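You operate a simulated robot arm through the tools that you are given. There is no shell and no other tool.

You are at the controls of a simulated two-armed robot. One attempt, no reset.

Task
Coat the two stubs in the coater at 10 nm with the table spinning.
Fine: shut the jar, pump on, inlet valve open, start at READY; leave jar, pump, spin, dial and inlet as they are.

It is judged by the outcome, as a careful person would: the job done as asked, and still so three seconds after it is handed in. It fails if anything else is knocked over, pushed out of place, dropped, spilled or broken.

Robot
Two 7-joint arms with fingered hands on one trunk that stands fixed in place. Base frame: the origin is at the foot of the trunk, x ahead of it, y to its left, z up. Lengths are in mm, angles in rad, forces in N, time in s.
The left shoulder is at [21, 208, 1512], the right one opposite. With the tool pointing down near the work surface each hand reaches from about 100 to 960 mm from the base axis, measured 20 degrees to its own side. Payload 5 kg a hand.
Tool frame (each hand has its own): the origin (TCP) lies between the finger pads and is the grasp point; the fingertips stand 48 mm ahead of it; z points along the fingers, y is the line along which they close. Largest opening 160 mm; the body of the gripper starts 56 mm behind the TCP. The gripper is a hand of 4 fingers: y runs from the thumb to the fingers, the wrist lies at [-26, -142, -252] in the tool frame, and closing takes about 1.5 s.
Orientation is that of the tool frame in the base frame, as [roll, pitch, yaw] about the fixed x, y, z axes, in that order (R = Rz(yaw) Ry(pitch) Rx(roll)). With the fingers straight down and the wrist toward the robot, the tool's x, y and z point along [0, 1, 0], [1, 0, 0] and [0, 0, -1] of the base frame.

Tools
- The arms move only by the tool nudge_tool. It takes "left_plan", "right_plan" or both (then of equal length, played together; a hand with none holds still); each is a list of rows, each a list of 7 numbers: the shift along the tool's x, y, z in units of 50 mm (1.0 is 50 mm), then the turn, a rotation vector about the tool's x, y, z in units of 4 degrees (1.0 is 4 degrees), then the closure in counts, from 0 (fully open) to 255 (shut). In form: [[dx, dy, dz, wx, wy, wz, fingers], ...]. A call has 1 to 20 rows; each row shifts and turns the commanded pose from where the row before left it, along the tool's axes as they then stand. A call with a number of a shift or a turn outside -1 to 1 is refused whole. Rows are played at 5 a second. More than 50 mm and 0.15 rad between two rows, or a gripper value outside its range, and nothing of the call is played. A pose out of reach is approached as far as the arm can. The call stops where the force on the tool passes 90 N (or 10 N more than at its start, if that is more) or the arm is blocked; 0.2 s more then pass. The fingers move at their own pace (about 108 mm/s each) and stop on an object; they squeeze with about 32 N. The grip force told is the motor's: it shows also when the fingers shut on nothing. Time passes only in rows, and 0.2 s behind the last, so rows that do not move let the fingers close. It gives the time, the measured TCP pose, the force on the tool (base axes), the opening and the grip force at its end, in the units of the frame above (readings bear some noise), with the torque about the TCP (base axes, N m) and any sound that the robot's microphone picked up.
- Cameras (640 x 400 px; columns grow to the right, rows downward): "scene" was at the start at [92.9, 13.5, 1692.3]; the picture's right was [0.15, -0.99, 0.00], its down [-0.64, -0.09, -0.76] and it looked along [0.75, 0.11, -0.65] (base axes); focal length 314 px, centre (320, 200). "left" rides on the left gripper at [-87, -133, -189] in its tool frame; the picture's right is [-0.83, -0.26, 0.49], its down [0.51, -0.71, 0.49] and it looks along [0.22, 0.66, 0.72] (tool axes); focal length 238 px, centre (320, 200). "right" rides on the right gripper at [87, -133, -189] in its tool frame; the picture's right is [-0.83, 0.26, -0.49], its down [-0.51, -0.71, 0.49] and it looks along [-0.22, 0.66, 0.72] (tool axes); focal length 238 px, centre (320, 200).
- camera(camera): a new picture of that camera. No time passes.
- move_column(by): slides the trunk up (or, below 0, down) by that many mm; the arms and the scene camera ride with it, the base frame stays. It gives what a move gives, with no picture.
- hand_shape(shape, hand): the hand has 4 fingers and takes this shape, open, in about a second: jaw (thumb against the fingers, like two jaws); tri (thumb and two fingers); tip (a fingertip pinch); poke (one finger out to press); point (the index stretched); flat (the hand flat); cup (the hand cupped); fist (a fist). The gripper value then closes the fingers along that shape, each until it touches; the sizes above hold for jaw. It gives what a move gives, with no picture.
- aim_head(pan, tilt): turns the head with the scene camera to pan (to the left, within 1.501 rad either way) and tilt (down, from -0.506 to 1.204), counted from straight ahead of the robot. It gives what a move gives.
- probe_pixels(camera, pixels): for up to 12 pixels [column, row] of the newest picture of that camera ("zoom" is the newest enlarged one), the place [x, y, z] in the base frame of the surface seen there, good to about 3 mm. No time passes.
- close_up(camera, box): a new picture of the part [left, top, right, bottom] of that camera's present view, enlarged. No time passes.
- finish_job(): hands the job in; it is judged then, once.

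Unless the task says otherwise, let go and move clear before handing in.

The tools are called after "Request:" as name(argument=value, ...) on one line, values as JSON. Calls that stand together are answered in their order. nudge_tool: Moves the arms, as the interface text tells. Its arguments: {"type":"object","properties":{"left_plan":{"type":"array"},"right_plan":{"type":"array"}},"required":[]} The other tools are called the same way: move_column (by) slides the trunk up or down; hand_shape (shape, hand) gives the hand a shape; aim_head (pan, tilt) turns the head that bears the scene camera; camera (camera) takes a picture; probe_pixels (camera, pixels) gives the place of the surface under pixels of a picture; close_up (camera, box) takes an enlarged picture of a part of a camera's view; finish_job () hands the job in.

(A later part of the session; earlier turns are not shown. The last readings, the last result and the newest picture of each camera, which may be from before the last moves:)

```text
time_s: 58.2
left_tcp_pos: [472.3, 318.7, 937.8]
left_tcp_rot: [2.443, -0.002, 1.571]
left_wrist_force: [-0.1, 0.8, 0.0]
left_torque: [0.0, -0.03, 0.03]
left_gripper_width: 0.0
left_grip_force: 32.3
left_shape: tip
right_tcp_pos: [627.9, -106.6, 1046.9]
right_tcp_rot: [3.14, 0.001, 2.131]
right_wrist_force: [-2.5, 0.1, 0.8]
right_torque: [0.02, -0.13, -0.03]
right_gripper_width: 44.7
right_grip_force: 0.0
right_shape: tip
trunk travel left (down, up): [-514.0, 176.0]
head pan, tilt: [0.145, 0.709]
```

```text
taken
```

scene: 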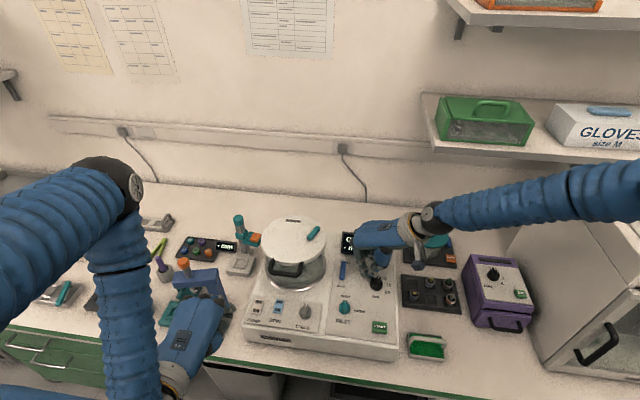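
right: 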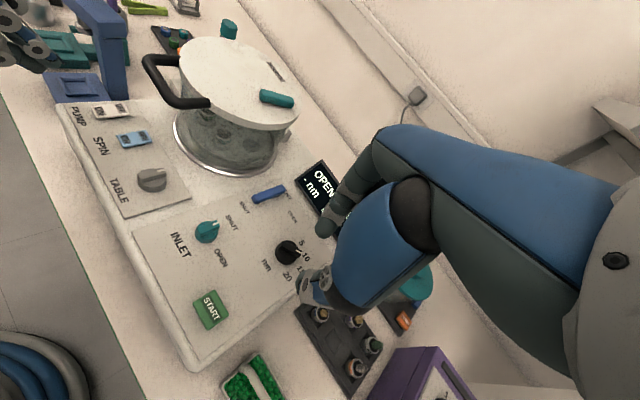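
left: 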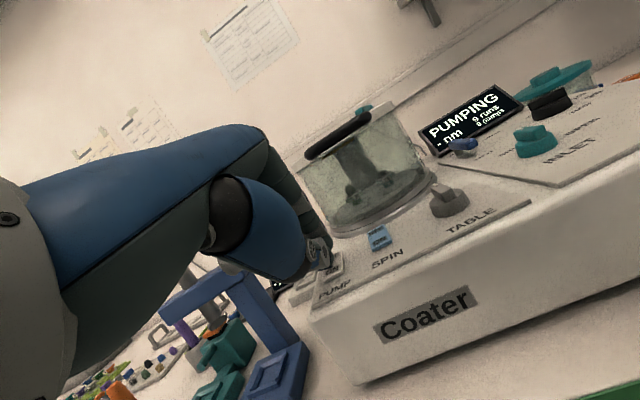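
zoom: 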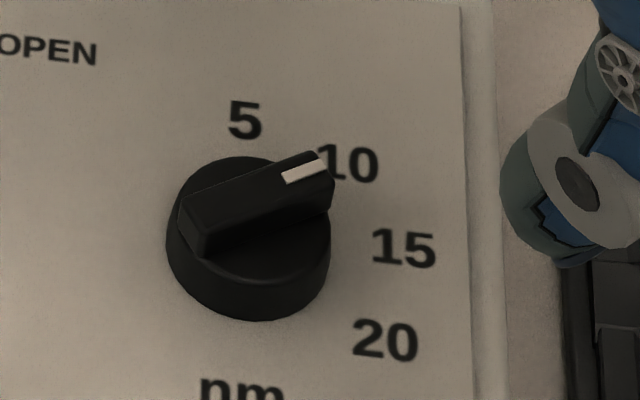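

It settled at a new place pointing close to the 10. I'll measure with probes.

Request:
probe_pixels(camera="zoom", pixels=[[185, 205], [195, 230], [205, 215], [318, 160], [330, 175], [320, 165], [250, 195]])

Request:
close_up(camera="right", box=[250, 215, 330, 295])

Request:
probe_pixels(camera="right", pixels=[[280, 248], [299, 256], [301, 242], [305, 257], [288, 278], [276, 254]])

```text
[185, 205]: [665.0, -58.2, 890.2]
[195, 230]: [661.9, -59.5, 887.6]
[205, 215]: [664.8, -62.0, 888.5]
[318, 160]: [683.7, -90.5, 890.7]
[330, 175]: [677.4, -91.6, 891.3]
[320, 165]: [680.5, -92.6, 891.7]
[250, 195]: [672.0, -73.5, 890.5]
```

```text
5.00 times, centred on (290, 255) of right
```

zoom: 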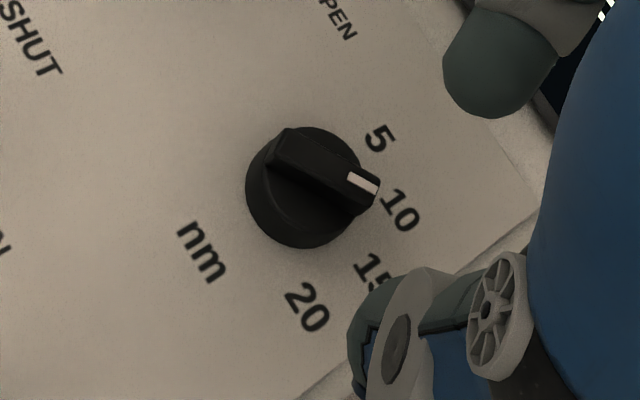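

```text
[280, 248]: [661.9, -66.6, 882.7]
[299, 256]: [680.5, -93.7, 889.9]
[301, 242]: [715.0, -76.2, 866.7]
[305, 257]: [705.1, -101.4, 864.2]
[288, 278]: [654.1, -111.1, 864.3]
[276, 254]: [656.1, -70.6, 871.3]
```

The ridge now lies at ~63°, between 10 (≈37°) and 15 (≈79°) — odd. I'll compare with the similar dial on the purple device to learn how pointer and marks line up on such dials.

Request:
close_up(camera="scene", box=[470, 255, 535, 310])

Request:
close_up(camera="scene", box=[330, 255, 400, 345])

Request:
close_up(camera="scene", box=[362, 265, 402, 297])

```text
7.27 times, centred on (502, 282) of scene
```

zoom: 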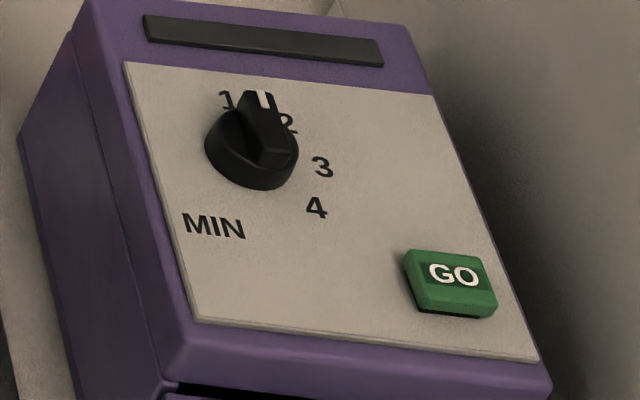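

```text
4.44 times, centred on (365, 300) of scene
```

zoom: 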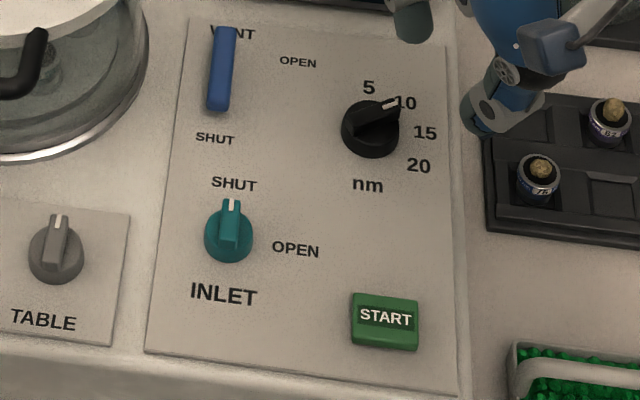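

```text
12.50 times, centred on (382, 281) of scene
```

zoom: 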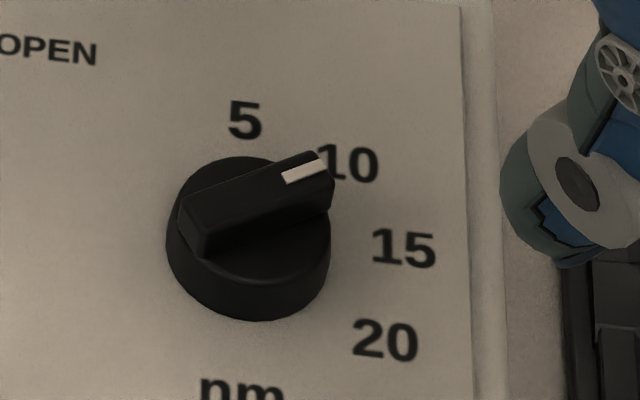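

The purple dial's pointer also rests off its marks, so I can't settle it by eye. I'll grip again, bring the ridge back to exactly the 10 direction (~37°), and see if it stays.

Request:
nudge_tool(right_plan=[[0.049, 0.551, 0, 0, 0, 0.7, 183], [0.049, 0.551, 0, 0, 0, 0.67, 183], [0, 0, 0.8, 0, 0, 0, 183], [0, 0, 0.8, 0, 0, 0, 183], [0, 0, 0.6, 0, 0, 0, 183], [0, 0, 0.2, 0, 0, 0, 183], [0, 0, 0, 0, 0, 0, 220], [0, 0, 0, 0, 0, 0, 255], [0, 0, 0, 0, 0, 0, 255], [0, 0, 0, 0, 0, 0, 255], [0, 0, 0, 0, 0, 0, 255]])

Request:
close_up(camera="scene", box=[350, 250, 410, 300])

Request:
nudge_tool(right_plan=[[0, 0, 0, 0, 0, -1, 255], [0, 0, 0, 0, 0, -1, 255], [0, 0, 0, 0, 0, -1, 255], [0, 0, 0, 0, 0, -1, 255], [0, 0, 0, 0, 0, -1, 255], [0, 0, 0, 0, 0, -1, 255], [0, 0, 0, 0, 0, -0.5, 255], [0, 0, 0, 0, 0, 0, 255]])

Request:
close_up(camera="scene", box=[362, 265, 402, 297])

Request:
close_up(camera="right", box=[210, 190, 370, 340])

```text
time_s: 60.6
left_tcp_pos: [473.5, 318.4, 936.4]
left_tcp_rot: [2.442, -0.002, 1.571]
left_wrist_force: [-0.4, -0.1, 0.3]
left_torque: [0.0, 0.03, -0.03]
left_gripper_width: 0.0
left_grip_force: 32.1
left_shape: tip
right_tcp_pos: [670.0, -75.4, 927.5]
right_tcp_rot: [3.141, 0.0, 2.034]
right_wrist_force: [2.2, -1.3, 2.4]
right_torque: [0.08, -0.5, -0.03]
right_gripper_width: 6.9
right_grip_force: 31.7
right_shape: tip
trunk travel left (down, up): [-514.0, 176.0]
head pan, tilt: [0.145, 0.709]
```

```text
8.00 times, centred on (380, 275) of scene
```

zoom: 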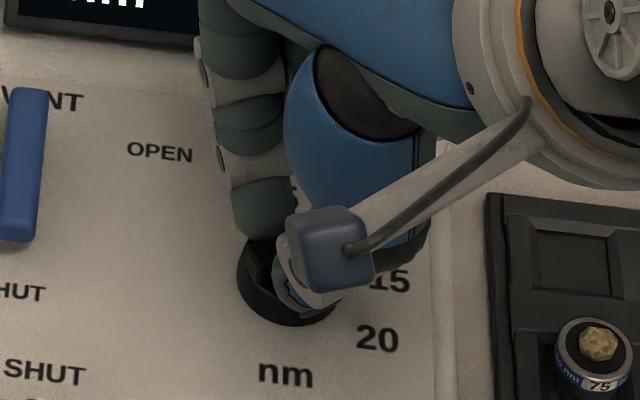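

```text
time_s: 62.4
left_tcp_pos: [472.7, 318.6, 937.1]
left_tcp_rot: [2.441, -0.002, 1.57]
left_wrist_force: [0.1, 0.3, 0.4]
left_torque: [0.01, 0.02, 0.0]
left_gripper_width: 0.0
left_grip_force: 32.2
left_shape: tip
right_tcp_pos: [671.8, -78.0, 927.3]
right_tcp_rot: [3.14, -0.001, 2.489]
right_wrist_force: [-2.6, -6.1, 9.6]
right_torque: [-0.04, -0.18, -0.04]
right_gripper_width: 6.6
right_grip_force: 32.1
right_shape: tip
trunk travel left (down, up): [-514.0, 176.0]
head pan, tilt: [0.145, 0.709]
```

```text
12.50 times, centred on (382, 281) of scene
```

zoom: 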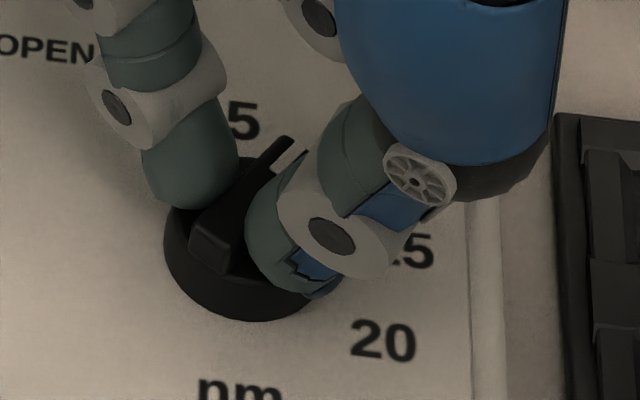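

```text
2.67 times, centred on (290, 265) of right
```

zoom: 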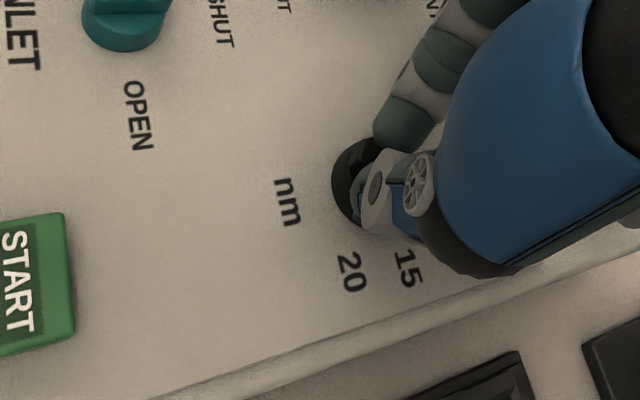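

The ridge is gripped at ~36°, right on the 10 direction. Releasing straight up.

Request:
nudge_tool(right_plan=[[0, 0, 0, 0, 0, 0, 230], [0, 0, 0, 0, 0, 0, 200], [0, 0, 0, 0, 0, 0, 183], [0, 0, 0, 0, 0, 0, 183], [0, 0, -0.5, 0, 0, 0, 183], [0, 0, -0.7, 0, 0, 0, 183], [0, -0.5, -0.7, 0, 0, 0, 183], [0, -0.7, -0.5, 0, 0, 0, 183]])

Request:
close_up(camera="scene", box=[362, 265, 402, 297])

Request:
camera(camera="right")

Request:
close_up(camera="right", box=[245, 210, 345, 300])

```text
time_s: 64.2
left_tcp_pos: [472.1, 318.7, 938.9]
left_tcp_rot: [2.441, -0.001, 1.57]
left_wrist_force: [-0.3, -0.3, 0.6]
left_torque: [0.02, -0.01, 0.07]
left_gripper_width: 0.0
left_grip_force: 32.2
left_shape: tip
right_tcp_pos: [635.3, -128.3, 1044.5]
right_tcp_rot: [3.14, 0.0, 2.489]
right_wrist_force: [-1.6, -0.8, -1.3]
right_torque: [0.04, -0.15, -0.07]
right_gripper_width: 44.5
right_grip_force: 0.0
right_shape: tip
trunk travel left (down, up): [-514.0, 176.0]
head pan, tilt: [0.145, 0.709]
```

```text
12.50 times, centred on (382, 281) of scene
```

zoom: 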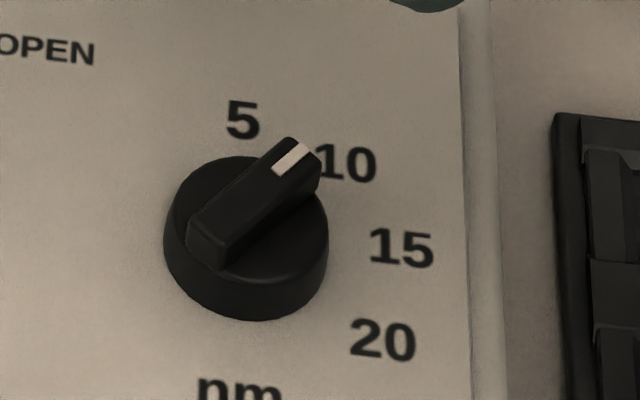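

```text
taken
```

right: 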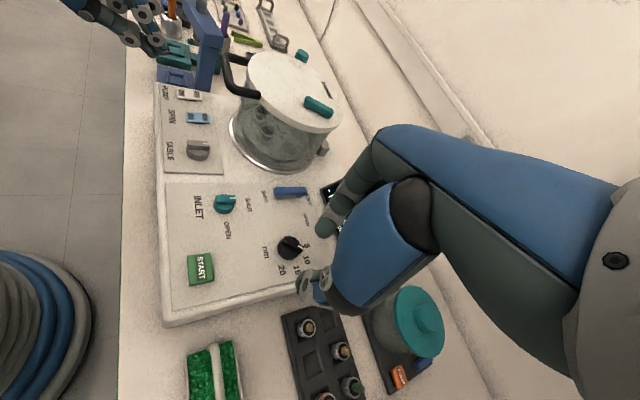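

```text
4.44 times, centred on (295, 255) of right
```

zoom: 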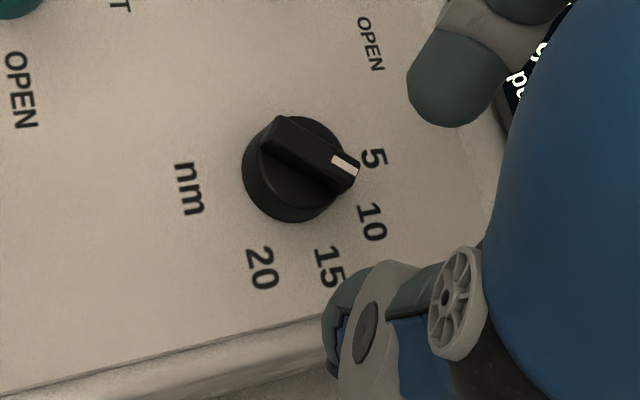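

It now rests at ~38°, pointing straight at 10 in both views (e.g. right view: ridge and "10" both ~29° below horizontal). Next the INLET knob; I'll measure its centre and ridge.

Request:
close_up(camera="scene", box=[325, 285, 375, 325])

Request:
probe_pixels(camera="zoom", pixels=[[245, 170], [260, 170], [225, 265], [270, 265], [250, 230], [195, 250], [300, 250], [250, 310], [250, 130], [390, 250]])

Request:
camera(camera="scene")

```text
10.00 times, centred on (350, 305) of scene
```

zoom: 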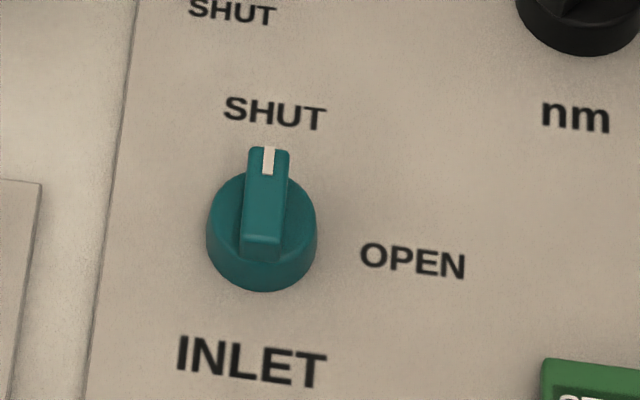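

```text
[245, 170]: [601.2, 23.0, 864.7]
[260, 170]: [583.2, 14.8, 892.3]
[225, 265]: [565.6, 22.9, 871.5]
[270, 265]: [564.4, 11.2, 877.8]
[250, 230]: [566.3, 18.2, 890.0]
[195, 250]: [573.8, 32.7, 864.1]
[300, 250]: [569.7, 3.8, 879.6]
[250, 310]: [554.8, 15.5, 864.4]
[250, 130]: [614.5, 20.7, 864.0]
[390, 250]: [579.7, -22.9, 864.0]
```

```text
taken
```

scene: 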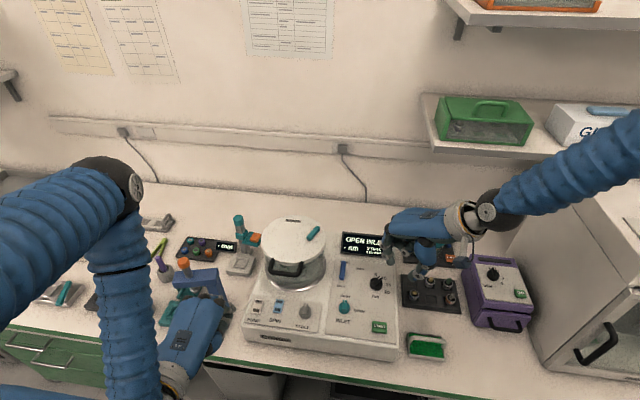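

INLET's centre is about (576, 14), pointer straight ahead at SHUT (0°) and OPEN at 90° clockwise. I'll move over it and yaw the hand square to the ridge.

Request:
nudge_tool(right_plan=[[0.664, 0.3875, 0, 0, 0, 0, 183], [0.664, 0.3875, 0, 0, 0, 0, 183], [0.664, 0.3875, 0, 0, 0, 0, 183], [0.664, 0.3875, 0, 0, 0, 0, 183], [0, 0, 0, 0, 0, -0.935, 183], [0, 0, 0, 0, 0, -0.935, 183], [0, 0, 0, 0, 0, -0.935, 183], [0, 0, 0, 0, 0, -0.935, 183], [0, 0, 0, 0, 0, -0.935, 183], [0, 0, 0, 0, 0, -0.935, 183], [0, 0, 0, 0, 0, -0.935, 183], [0, 0, 0, 0, 0, -0.935, 183], [0, 0, 0, 0, 0, -0.935, 183], [0, 0, 0, 0, 0, -0.935, 183], [0, 0, 0, 0, 0, 0, 183]])

Request:
camera(camera="scene")

Request:
camera(camera="right")

```text
time_s: 67.4
left_tcp_pos: [474.9, 319.4, 936.1]
left_tcp_rot: [2.442, 0.0, 1.57]
left_wrist_force: [0.4, -0.7, 0.4]
left_torque: [0.02, 0.03, 0.04]
left_gripper_width: 0.0
left_grip_force: 31.6
left_shape: tip
right_tcp_pos: [577.6, 19.8, 1047.0]
right_tcp_rot: [3.141, -0.001, -3.139]
right_wrist_force: [0.1, -0.8, 0.0]
right_torque: [0.04, 0.0, 0.01]
right_gripper_width: 44.8
right_grip_force: 0.2
right_shape: tip
trunk travel left (down, up): [-514.0, 176.0]
head pan, tilt: [0.145, 0.709]
```

```text
taken
```

scene: 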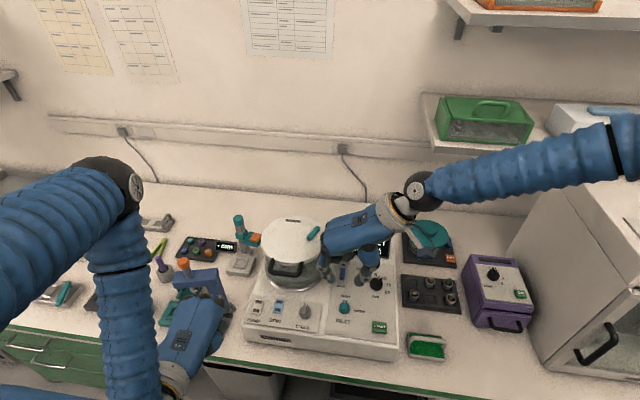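

```text
taken
```

right: 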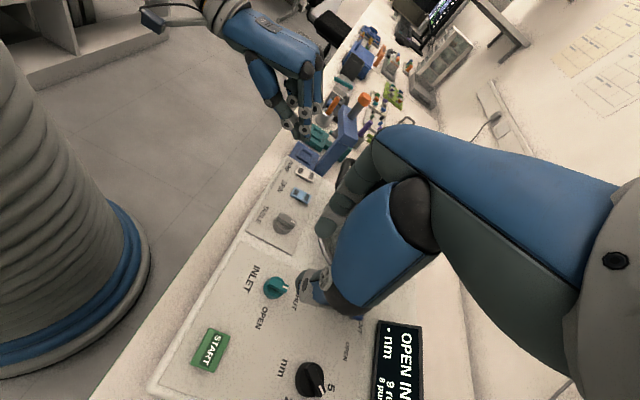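

Yaw reached. The curled fingers come near the jar in the scene; I'll zoom to check clearance before descending.

Request:
close_up(camera="scene", box=[280, 200, 400, 320])

Request:
probe_pixels(camera="scene", pixels=[[326, 274], [322, 265], [340, 268], [345, 275], [332, 255], [323, 255], [320, 232], [300, 270], [328, 248]])

Request:
close_up(camera="left", box=[300, 60, 640, 300])

```text
3.33 times, centred on (340, 260) of scene
```

zoom: 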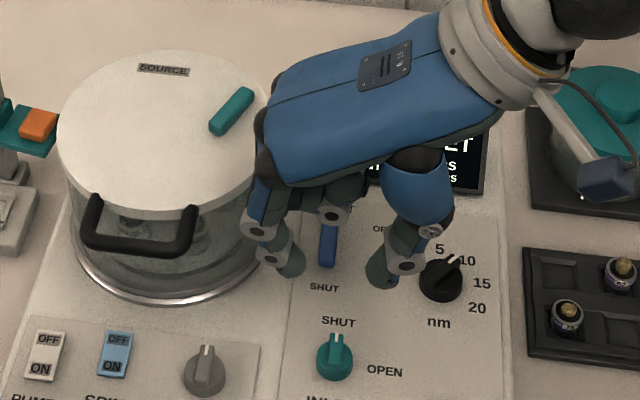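

```text
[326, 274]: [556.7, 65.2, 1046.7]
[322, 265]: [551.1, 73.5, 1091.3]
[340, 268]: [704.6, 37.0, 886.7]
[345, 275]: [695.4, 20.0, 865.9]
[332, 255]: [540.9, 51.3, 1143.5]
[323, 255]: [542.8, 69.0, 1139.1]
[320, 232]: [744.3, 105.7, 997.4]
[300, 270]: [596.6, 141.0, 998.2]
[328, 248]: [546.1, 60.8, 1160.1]
```

```text
1.67 times, centred on (470, 180) of left
```

zoom: 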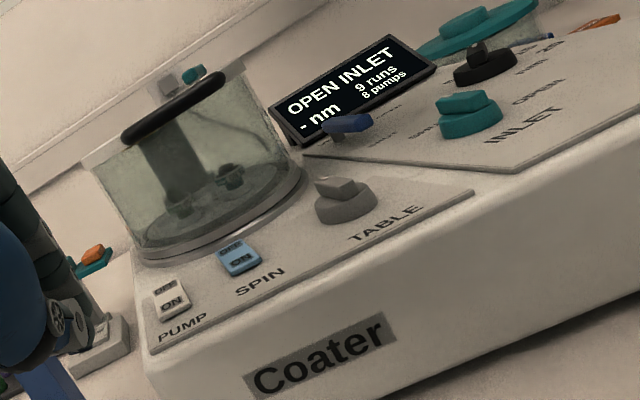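

Knuckles reach y≈75 while the lid edge near there is y≥95, so there's ~20 mm clearance. Descending onto INLET with the small correction, then pinching.

Request:
nudge_tool(right_plan=[[0.02, -0.12, 0.5, 0, 0, 0, 183], [0, 0, 0.7, 0, 0, 0, 183], [0, 0, 0.6, 0, 0, 0, 183], [0, 0, 0.4, 0, 0, 0, 183], [0, 0, 0.2, 0, 0, 0, 183], [0, 0, 0, 0, 0, 0, 183]])

Request:
close_up(camera="scene", box=[290, 230, 400, 330])

Request:
close_up(camera="left", box=[300, 60, 640, 300])

```text
time_s: 68.8
left_tcp_pos: [475.2, 319.0, 935.3]
left_tcp_rot: [2.442, -0.001, 1.57]
left_wrist_force: [0.4, 0.5, -0.3]
left_torque: [-0.01, 0.0, -0.02]
left_gripper_width: 0.0
left_grip_force: 31.9
left_shape: tip
right_tcp_pos: [577.5, 11.1, 926.5]
right_tcp_rot: [-3.142, 0.0, 3.141]
right_wrist_force: [0.4, -0.2, -0.1]
right_torque: [0.01, -0.03, 0.02]
right_gripper_width: 44.8
right_grip_force: 0.0
right_shape: tip
trunk travel left (down, up): [-514.0, 176.0]
head pan, tilt: [0.145, 0.709]
```

```text
4.00 times, centred on (345, 280) of scene
```

zoom: 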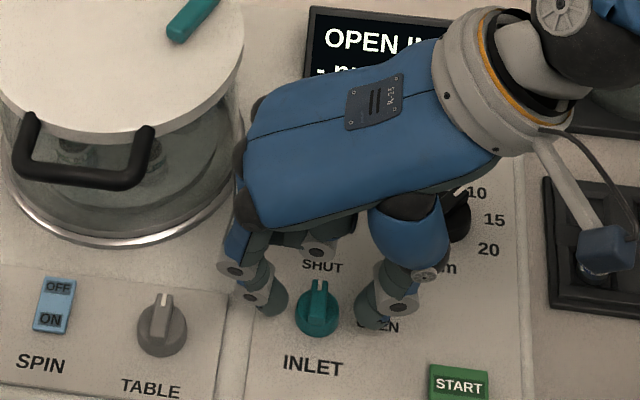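

```text
1.67 times, centred on (470, 180) of left
```

zoom: 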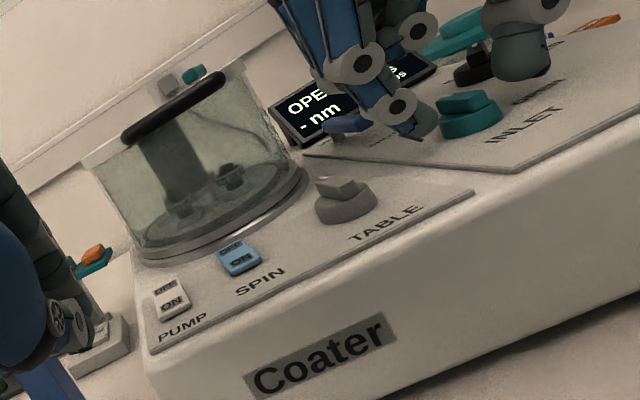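

Well aligned on both sides of the INLET ridge. Closing the pinch and turning clockwise 90°.

Request:
nudge_tool(right_plan=[[0, 0, 0, 0, 0, 0, 220], [0, 0, 0, 0, 0, 0, 255], [0, 0, 0, 0, 0, 0, 255], [0, 0, 0, 0, 0, 0, 255], [0, 0, 0, 0, 0, 0, 255]])

Request:
close_up(camera="scene", box=[290, 230, 400, 330])

Request:
nudge_tool(right_plan=[[0, 0, 0, 0, 0, 1, 255], [0, 0, 0, 0, 0, 1, 255], [0, 0, 0, 0, 0, 1, 255], [0, 0, 0, 0, 0, 1, 255], [0, 0, 0, 0, 0, 1, 255], [0, 0, 0, 0, 0, 1, 255], [0, 0, 0, 0, 0, 1, 255], [0, 0, 0, 0, 0, 1, 255], [0, 0, 0, 0, 0, 1, 255], [0, 0, 0, 0, 0, 1, 255]])

Request:
close_up(camera="scene", box=[290, 230, 400, 330])

Request:
close_up(camera="left", box=[300, 60, 640, 300])

```text
time_s: 70.0
left_tcp_pos: [474.3, 320.3, 936.3]
left_tcp_rot: [2.443, 0.0, 1.567]
left_wrist_force: [-0.1, 0.8, 1.0]
left_torque: [0.01, -0.01, 0.05]
left_gripper_width: 0.0
left_grip_force: 31.9
left_shape: tip
right_tcp_pos: [577.9, 10.8, 925.8]
right_tcp_rot: [-3.14, 0.0, -3.141]
right_wrist_force: [1.4, 1.6, 0.9]
right_torque: [0.12, -0.04, -0.1]
right_gripper_width: 7.1
right_grip_force: 32.1
right_shape: tip
trunk travel left (down, up): [-514.0, 176.0]
head pan, tilt: [0.145, 0.709]
```

```text
4.00 times, centred on (345, 280) of scene
```

zoom: 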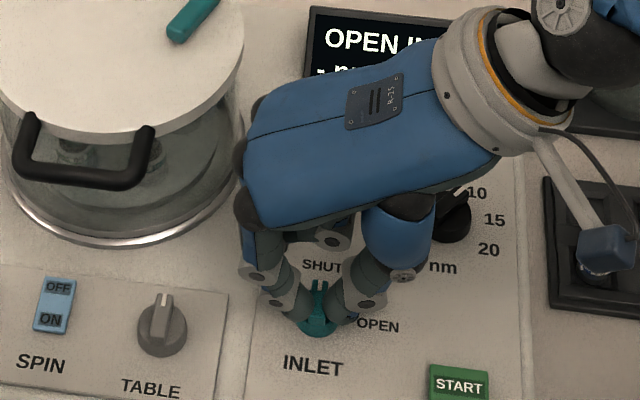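

```text
time_s: 72.2
left_tcp_pos: [473.0, 320.5, 935.9]
left_tcp_rot: [2.443, -0.001, 1.567]
left_wrist_force: [0.6, 0.8, -0.8]
left_torque: [-0.02, 0.0, -0.03]
left_gripper_width: 0.0
left_grip_force: 31.6
left_shape: tip
right_tcp_pos: [575.7, 12.6, 927.7]
right_tcp_rot: [-3.14, 0.001, 2.442]
right_wrist_force: [-0.4, 8.0, -7.4]
right_torque: [0.32, 0.0, 0.02]
right_gripper_width: 6.8
right_grip_force: 32.2
right_shape: tip
trunk travel left (down, up): [-514.0, 176.0]
head pan, tilt: [0.145, 0.709]
```

```text
4.00 times, centred on (345, 280) of scene
```

zoom: 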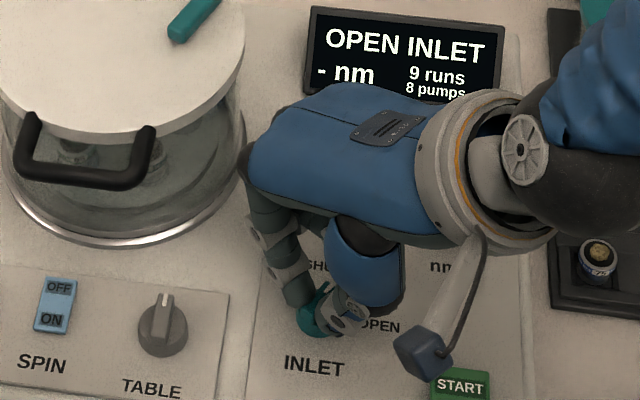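

```text
1.67 times, centred on (470, 180) of left
```

zoom: 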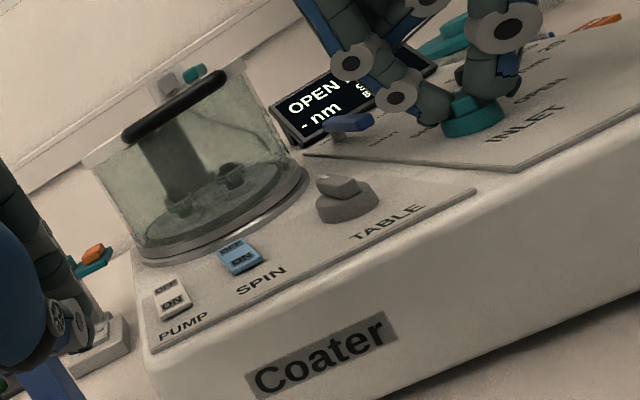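

The knob turns with the hand. Continuing the remaining 50°.

Request:
nudge_tool(right_plan=[[0, 0, 0, 0, 0, 1, 255], [0, 0, 0, 0, 0, 1, 255], [0, 0, 0, 0, 0, 1, 255], [0, 0, 0, 0, 0, 1, 255], [0, 0, 0, 0, 0, 1, 255], [0, 0, 0, 0, 0, 1, 255], [0, 0, 0, 0, 0, 1, 255], [0, 0, 0, 0, 0, 1, 255], [0, 0, 0, 0, 0, 1, 255], [0, 0, 0, 0, 0, 1, 255], [0, 0, 0, 0, 0, 1, 255], [0, 0, 0, 0, 0, 1, 255], [0, 0, 0, 0, 0, 0.6, 255]])

Request:
camera(camera="scene")

Request:
close_up(camera="scene", box=[310, 230, 410, 330])

```text
time_s: 75.0
left_tcp_pos: [475.0, 321.4, 935.3]
left_tcp_rot: [2.443, 0.002, 1.569]
left_wrist_force: [0.1, -0.6, -0.1]
left_torque: [0.04, 0.03, -0.01]
left_gripper_width: 0.0
left_grip_force: 31.8
left_shape: tip
right_tcp_pos: [577.1, 14.5, 927.0]
right_tcp_rot: [-3.141, -0.001, 1.565]
right_wrist_force: [12.0, 26.8, -5.6]
right_torque: [0.99, -0.43, 0.09]
right_gripper_width: 7.0
right_grip_force: 32.1
right_shape: tip
trunk travel left (down, up): [-514.0, 176.0]
head pan, tilt: [0.145, 0.709]
```

```text
taken
```

scene: 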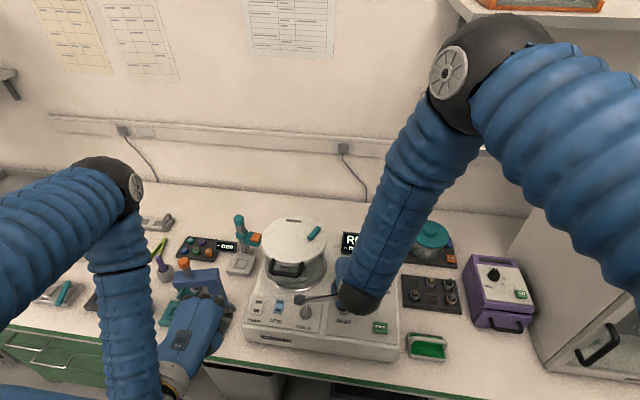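

```text
4.00 times, centred on (360, 280) of scene
```

zoom: 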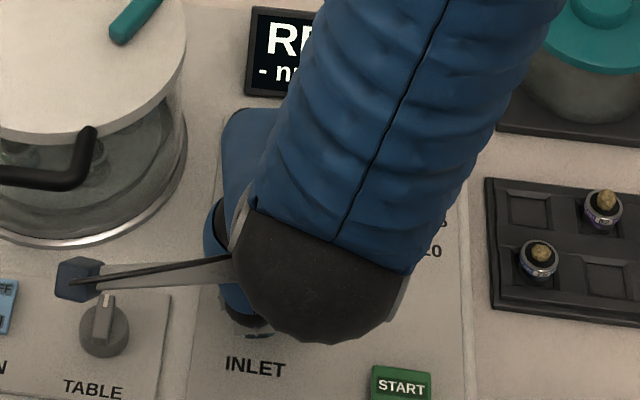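

The display now starts with "R" — likely READY. Releasing INLET and lifting off.

Request:
nudge_tool(right_plan=[[0, 0, 0, 0, 0, 0, 230], [0, 0, 0, 0, 0, 0, 200], [0, 0, 0, 0, 0, 0, 183], [0, 0, 0, 0, 0, 0, 183], [0, 0, -0.5, 0, 0, 0, 183], [0, 0, -0.7, 0, 0, 0, 183], [0, -0.3, -0.7, 0, 0, 0, 183], [-0.7, -0.3, -0.5, 0, 0, 0, 183], [-0.9, 0, 0, 0, 0, 0, 255], [-0.9, 0, 0, 0, 0, 0, 255], [-0.9, 0, 0, 0, 0, 0, 255]])

Request:
camera(camera="scene")

Request:
close_up(camera="scene", box=[320, 220, 420, 340])

Request:
camera(camera="left")

Request:
close_up(camera="left", box=[300, 60, 640, 300])

```text
time_s: 77.4
left_tcp_pos: [475.3, 317.5, 937.0]
left_tcp_rot: [2.441, -0.001, 1.57]
left_wrist_force: [-0.3, -0.9, 0.6]
left_torque: [0.04, 0.06, 0.07]
left_gripper_width: 0.0
left_grip_force: 31.7
left_shape: tip
right_tcp_pos: [544.8, -159.7, 1046.6]
right_tcp_rot: [3.141, -0.002, 1.563]
right_wrist_force: [0.6, -1.2, 0.4]
right_torque: [0.13, -0.01, 0.02]
right_gripper_width: 0.0
right_grip_force: 31.8
right_shape: tip
trunk travel left (down, up): [-514.0, 176.0]
head pan, tilt: [0.145, 0.709]
```

```text
taken
```

scene: 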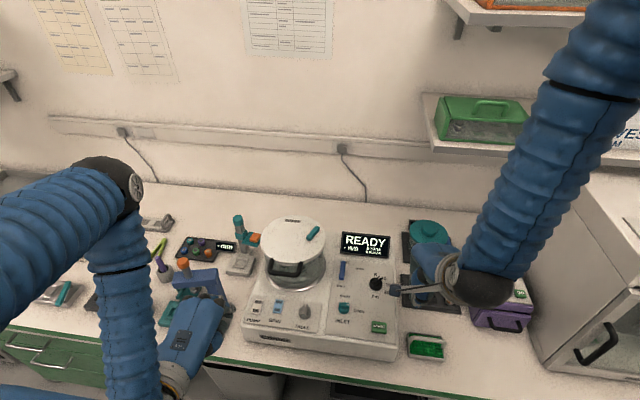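

```text
3.33 times, centred on (370, 280) of scene
```

zoom: 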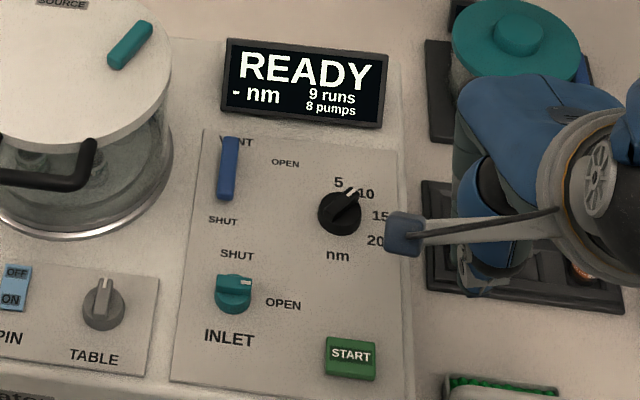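

```text
taken
```

left: 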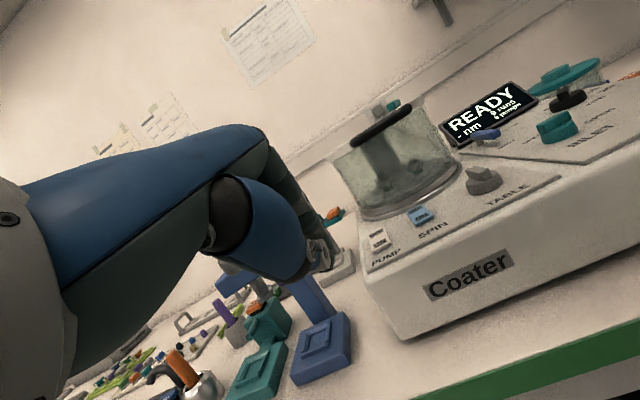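

```text
1.67 times, centred on (470, 180) of left
```

zoom: 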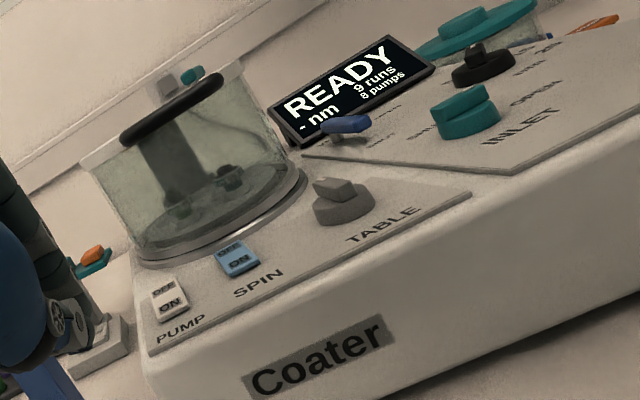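

READY. Before starting I'll double-check the rockers, the dial and whether the table/stubs look right.

Request:
close_up(camera="left", box=[355, 180, 455, 270])

Request:
close_up(camera="scene", box=[362, 265, 402, 297])

Request:
close_up(camera="scene", box=[245, 255, 345, 325])

Request:
close_up(camera="left", box=[325, 90, 475, 220])

```text
4.44 times, centred on (405, 225) of left
```

zoom: 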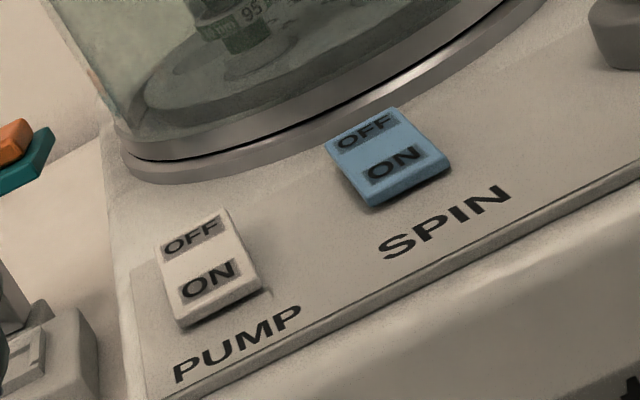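

```text
12.50 times, centred on (382, 281) of scene
```

zoom: 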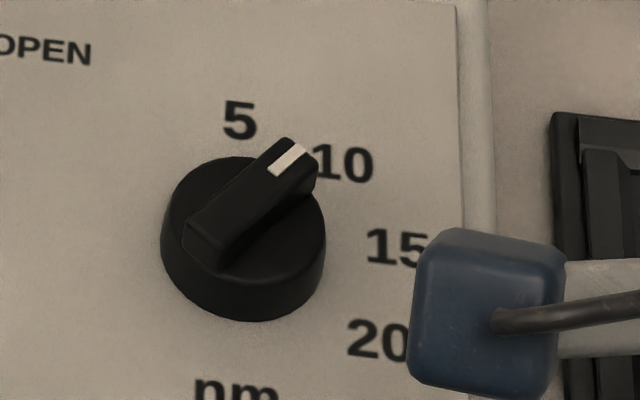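

```text
5.71 times, centred on (295, 290) of scene
```

zoom: 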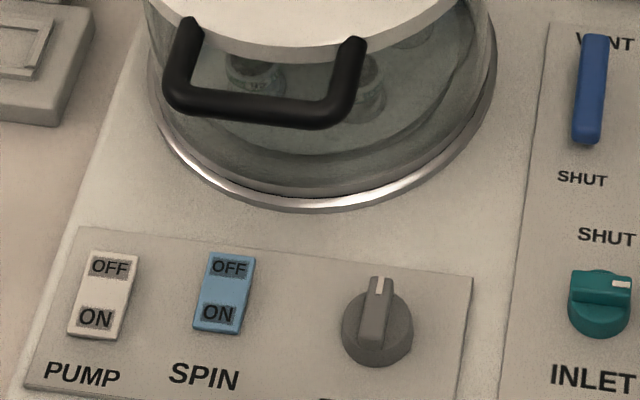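

```text
3.08 times, centred on (400, 155) of left
```

zoom: 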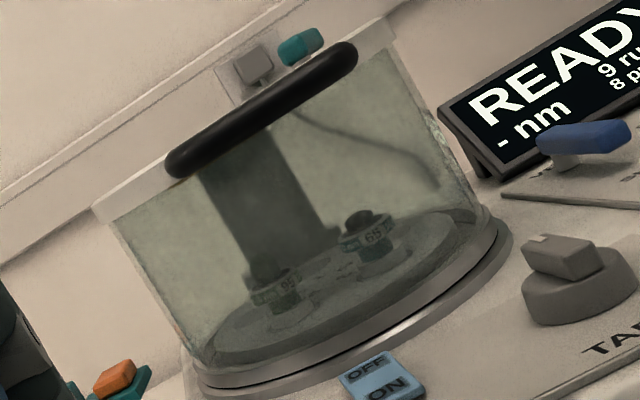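

I'll probe the heights of each rocker's ends to confirm both are ON, and take frames a moment apart to see if the table turns.

Request:
probe_pixels(camera="left", pixels=[[377, 234], [380, 242], [416, 209], [424, 217]])

Request:
close_up(camera="scene", box=[245, 290, 295, 325])

Request:
probe_pixels(camera="zoom", pixels=[[195, 140], [160, 235], [190, 120], [150, 250], [430, 135], [405, 225], [440, 118], [400, 240]])

Request:
nudge_tool(right_plan=[[0, 0, 0, 0, 0, 0, 255], [0, 0, 0, 0, 0, 0, 255]])

Request:
close_up(camera="left", box=[325, 90, 475, 220])

```text
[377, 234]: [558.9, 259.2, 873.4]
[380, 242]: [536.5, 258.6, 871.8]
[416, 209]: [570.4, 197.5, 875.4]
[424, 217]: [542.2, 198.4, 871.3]
```

```text
11.43 times, centred on (270, 308) of scene
```

zoom: 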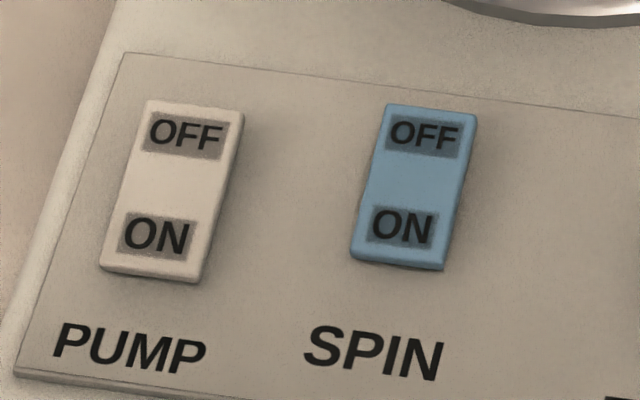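

```text
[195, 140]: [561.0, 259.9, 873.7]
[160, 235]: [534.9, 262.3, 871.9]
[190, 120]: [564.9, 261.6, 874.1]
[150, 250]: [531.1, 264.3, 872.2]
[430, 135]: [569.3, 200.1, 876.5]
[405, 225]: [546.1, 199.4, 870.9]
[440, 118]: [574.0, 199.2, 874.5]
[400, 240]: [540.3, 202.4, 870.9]
```

```text
time_s: 78.0
left_tcp_pos: [474.1, 318.5, 936.2]
left_tcp_rot: [2.443, 0.0, 1.568]
left_wrist_force: [0.3, 0.4, 0.7]
left_torque: [0.02, -0.01, -0.03]
left_gripper_width: 0.0
left_grip_force: 32.1
left_shape: tip
right_tcp_pos: [543.7, -158.0, 1046.4]
right_tcp_rot: [-3.14, -0.001, 1.562]
right_wrist_force: [0.3, 0.1, 0.1]
right_torque: [0.01, 0.0, -0.01]
right_gripper_width: 0.0
right_grip_force: 32.4
right_shape: tip
trunk travel left (down, up): [-514.0, 176.0]
head pan, tilt: [0.145, 0.709]
```

```text
3.08 times, centred on (400, 155) of left
```

zoom: 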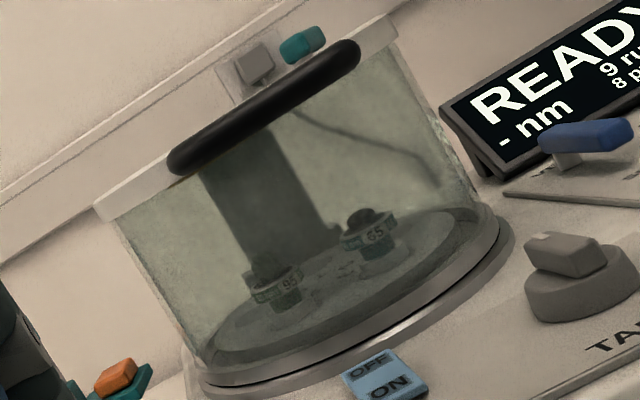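

Both rockers are ON (ON ends lower), the dial is at 10, INLET is open, vent shut, jar shut, READY. I'll bring the right fingertip over START and hover.

Request:
nudge_tool(right_plan=[[0.75, -0.077, 0.2, 0, 0, 0, 255], [0.75, -0.077, 0.2, 0, 0, 0, 255], [0, 0, 0.8, 0, 0, 0, 255], [0, 0, 0.7, 0, 0, 0, 255], [0, 0, 0.3, 0, 0, 0, 255], [0, 0, 0, 0, 0, 0, 255]])

Request:
camera(camera="scene")

Request:
close_up(camera="scene", box=[330, 270, 420, 350])

Request:
camera(camera="right")

Request:
probe_pixels(camera="scene", pixels=[[373, 323], [385, 324], [373, 332], [386, 333], [379, 320], [380, 315]])

```text
time_s: 79.4
left_tcp_pos: [472.8, 320.0, 937.0]
left_tcp_rot: [2.442, -0.001, 1.57]
left_wrist_force: [0.0, 0.2, -0.4]
left_torque: [0.0, -0.02, -0.01]
left_gripper_width: 0.1
left_grip_force: 32.1
left_shape: tip
right_tcp_pos: [537.6, -82.1, 937.9]
right_tcp_rot: [-3.14, 0.001, 1.563]
right_wrist_force: [0.1, 1.0, -0.1]
right_torque: [0.0, 0.01, -0.02]
right_gripper_width: 0.0
right_grip_force: 32.0
right_shape: tip
trunk travel left (down, up): [-514.0, 176.0]
head pan, tilt: [0.145, 0.709]
```

```text
taken
```

scene: 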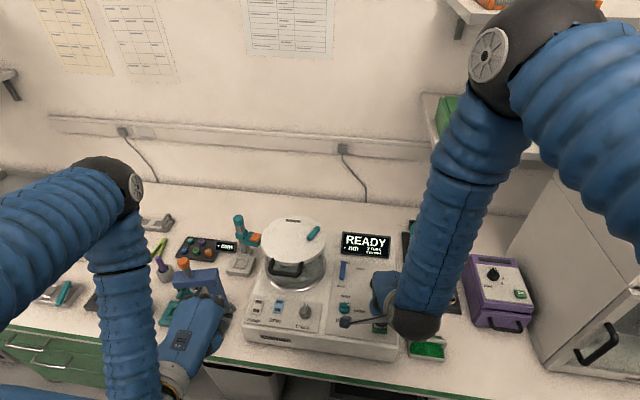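

```text
5.00 times, centred on (375, 310) of scene
```

zoom: 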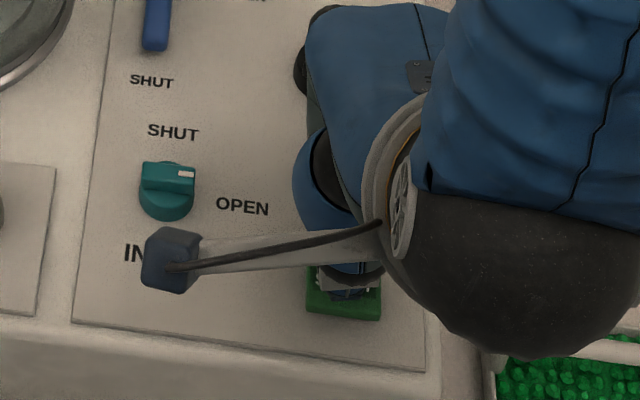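

```text
taken
```

right: 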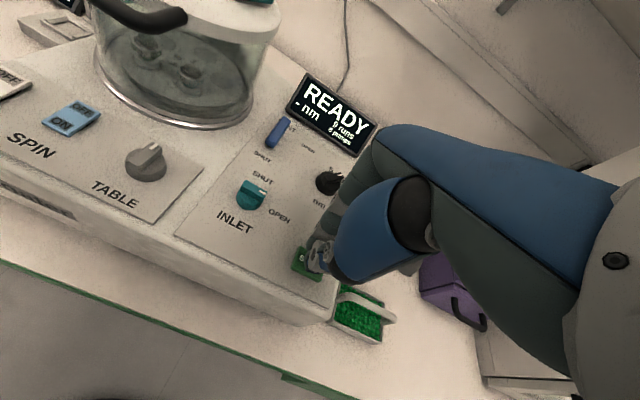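

```text
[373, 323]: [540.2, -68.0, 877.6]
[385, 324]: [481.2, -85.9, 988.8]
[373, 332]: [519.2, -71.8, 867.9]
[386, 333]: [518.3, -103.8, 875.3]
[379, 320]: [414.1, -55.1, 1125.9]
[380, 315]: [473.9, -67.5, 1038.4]
```

The tip is ~16 mm above START (877). Pressing once and lifting straight off.

Request:
nudge_tool(right_plan=[[0, 0, 0.24, 0, 0, 0, 255], [0, 0, 0.08, 0, 0, 0, 255], [0, 0, 0.08, 0, 0, 0, 255], [0, 0, 0.08, 0, 0, 0, 255]])

Request:
close_up(camera="scene", box=[320, 220, 420, 300])

Request:
camera(camera="right")

```text
time_s: 80.4
left_tcp_pos: [470.4, 319.4, 939.3]
left_tcp_rot: [2.438, 0.0, 1.57]
left_wrist_force: [0.6, 1.4, -1.0]
left_torque: [0.02, -0.01, -0.01]
left_gripper_width: 0.2
left_grip_force: 32.4
left_shape: tip
right_tcp_pos: [536.7, -81.8, 918.3]
right_tcp_rot: [3.131, 0.002, 1.562]
right_wrist_force: [-19.2, -3.1, 88.5]
right_torque: [-0.63, 1.84, -0.36]
right_gripper_width: 0.1
right_grip_force: 32.4
right_shape: tip
trunk travel left (down, up): [-514.0, 176.0]
head pan, tilt: [0.145, 0.709]
heard: click
```

```text
5.00 times, centred on (370, 260) of scene
```

zoom: 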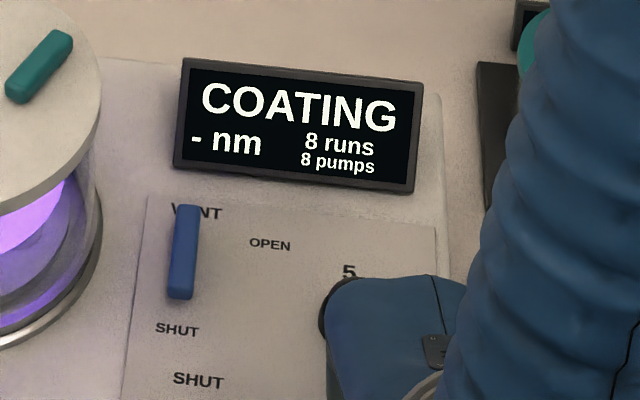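

```text
taken
```

right: 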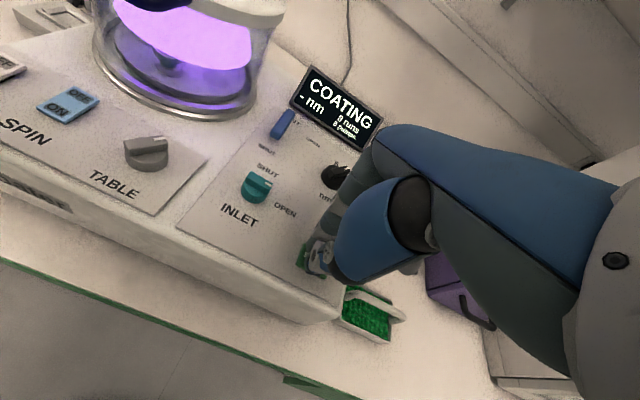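

COATING is on with the plasma glowing, and the press clicked. Lifting the right hand straight up, then watching the run.

Request:
nudge_tool(right_plan=[[0, 0, -0.3, 0, 0, 0, 255], [0, 0, -0.7, 0, 0, 0, 255], [0, 0, -0.9, 0, 0, 0, 255], [-0.6, 0, -0.7, 0, 0, 0, 255], [-0.9, 0, 0, 0, 0, 0, 255], [-0.9, 0, 0, 0, 0, 0, 255]])

Request:
camera(camera="scene")

Request:
close_up(camera="scene", box=[240, 220, 400, 340])

Request:
close_up(camera="left", box=[325, 90, 475, 220])

```text
time_s: 81.8
left_tcp_pos: [474.0, 317.8, 937.2]
left_tcp_rot: [2.442, -0.001, 1.569]
left_wrist_force: [0.0, -0.8, 1.1]
left_torque: [0.06, 0.02, 0.06]
left_gripper_width: 0.0
left_grip_force: 32.4
left_shape: tip
right_tcp_pos: [535.2, -203.4, 1044.6]
right_tcp_rot: [-3.141, -0.001, 1.567]
right_wrist_force: [0.0, -1.3, 0.2]
right_torque: [0.11, 0.0, 0.03]
right_gripper_width: 0.2
right_grip_force: 32.3
right_shape: tip
trunk travel left (down, up): [-514.0, 176.0]
head pan, tilt: [0.145, 0.709]
```

```text
taken
```

scene: 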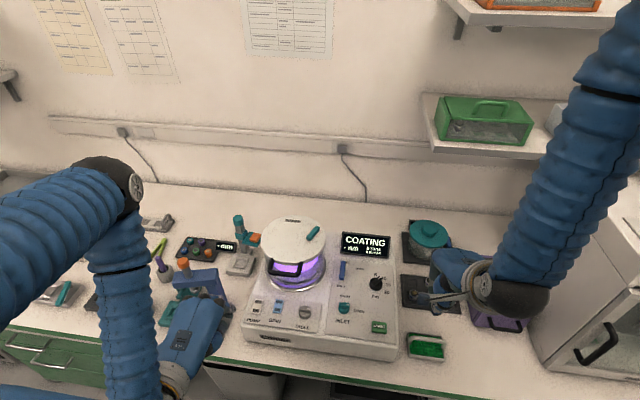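

```text
3.33 times, centred on (320, 280) of scene
```

zoom: 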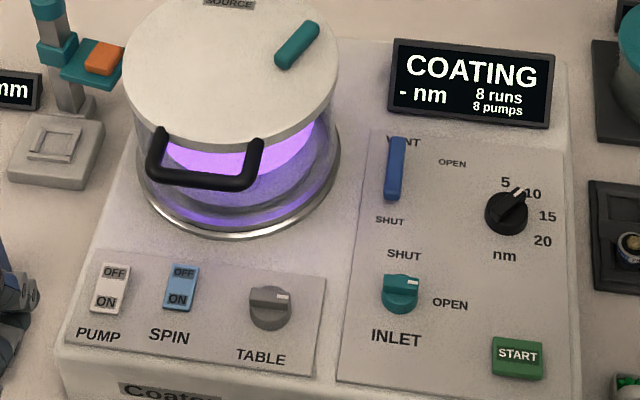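

```text
3.08 times, centred on (400, 155) of left
```

zoom: 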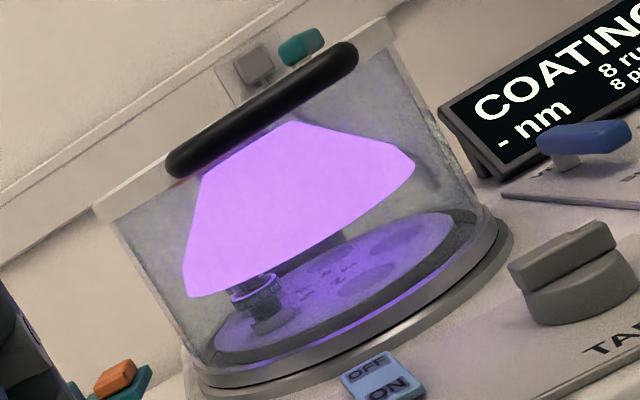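

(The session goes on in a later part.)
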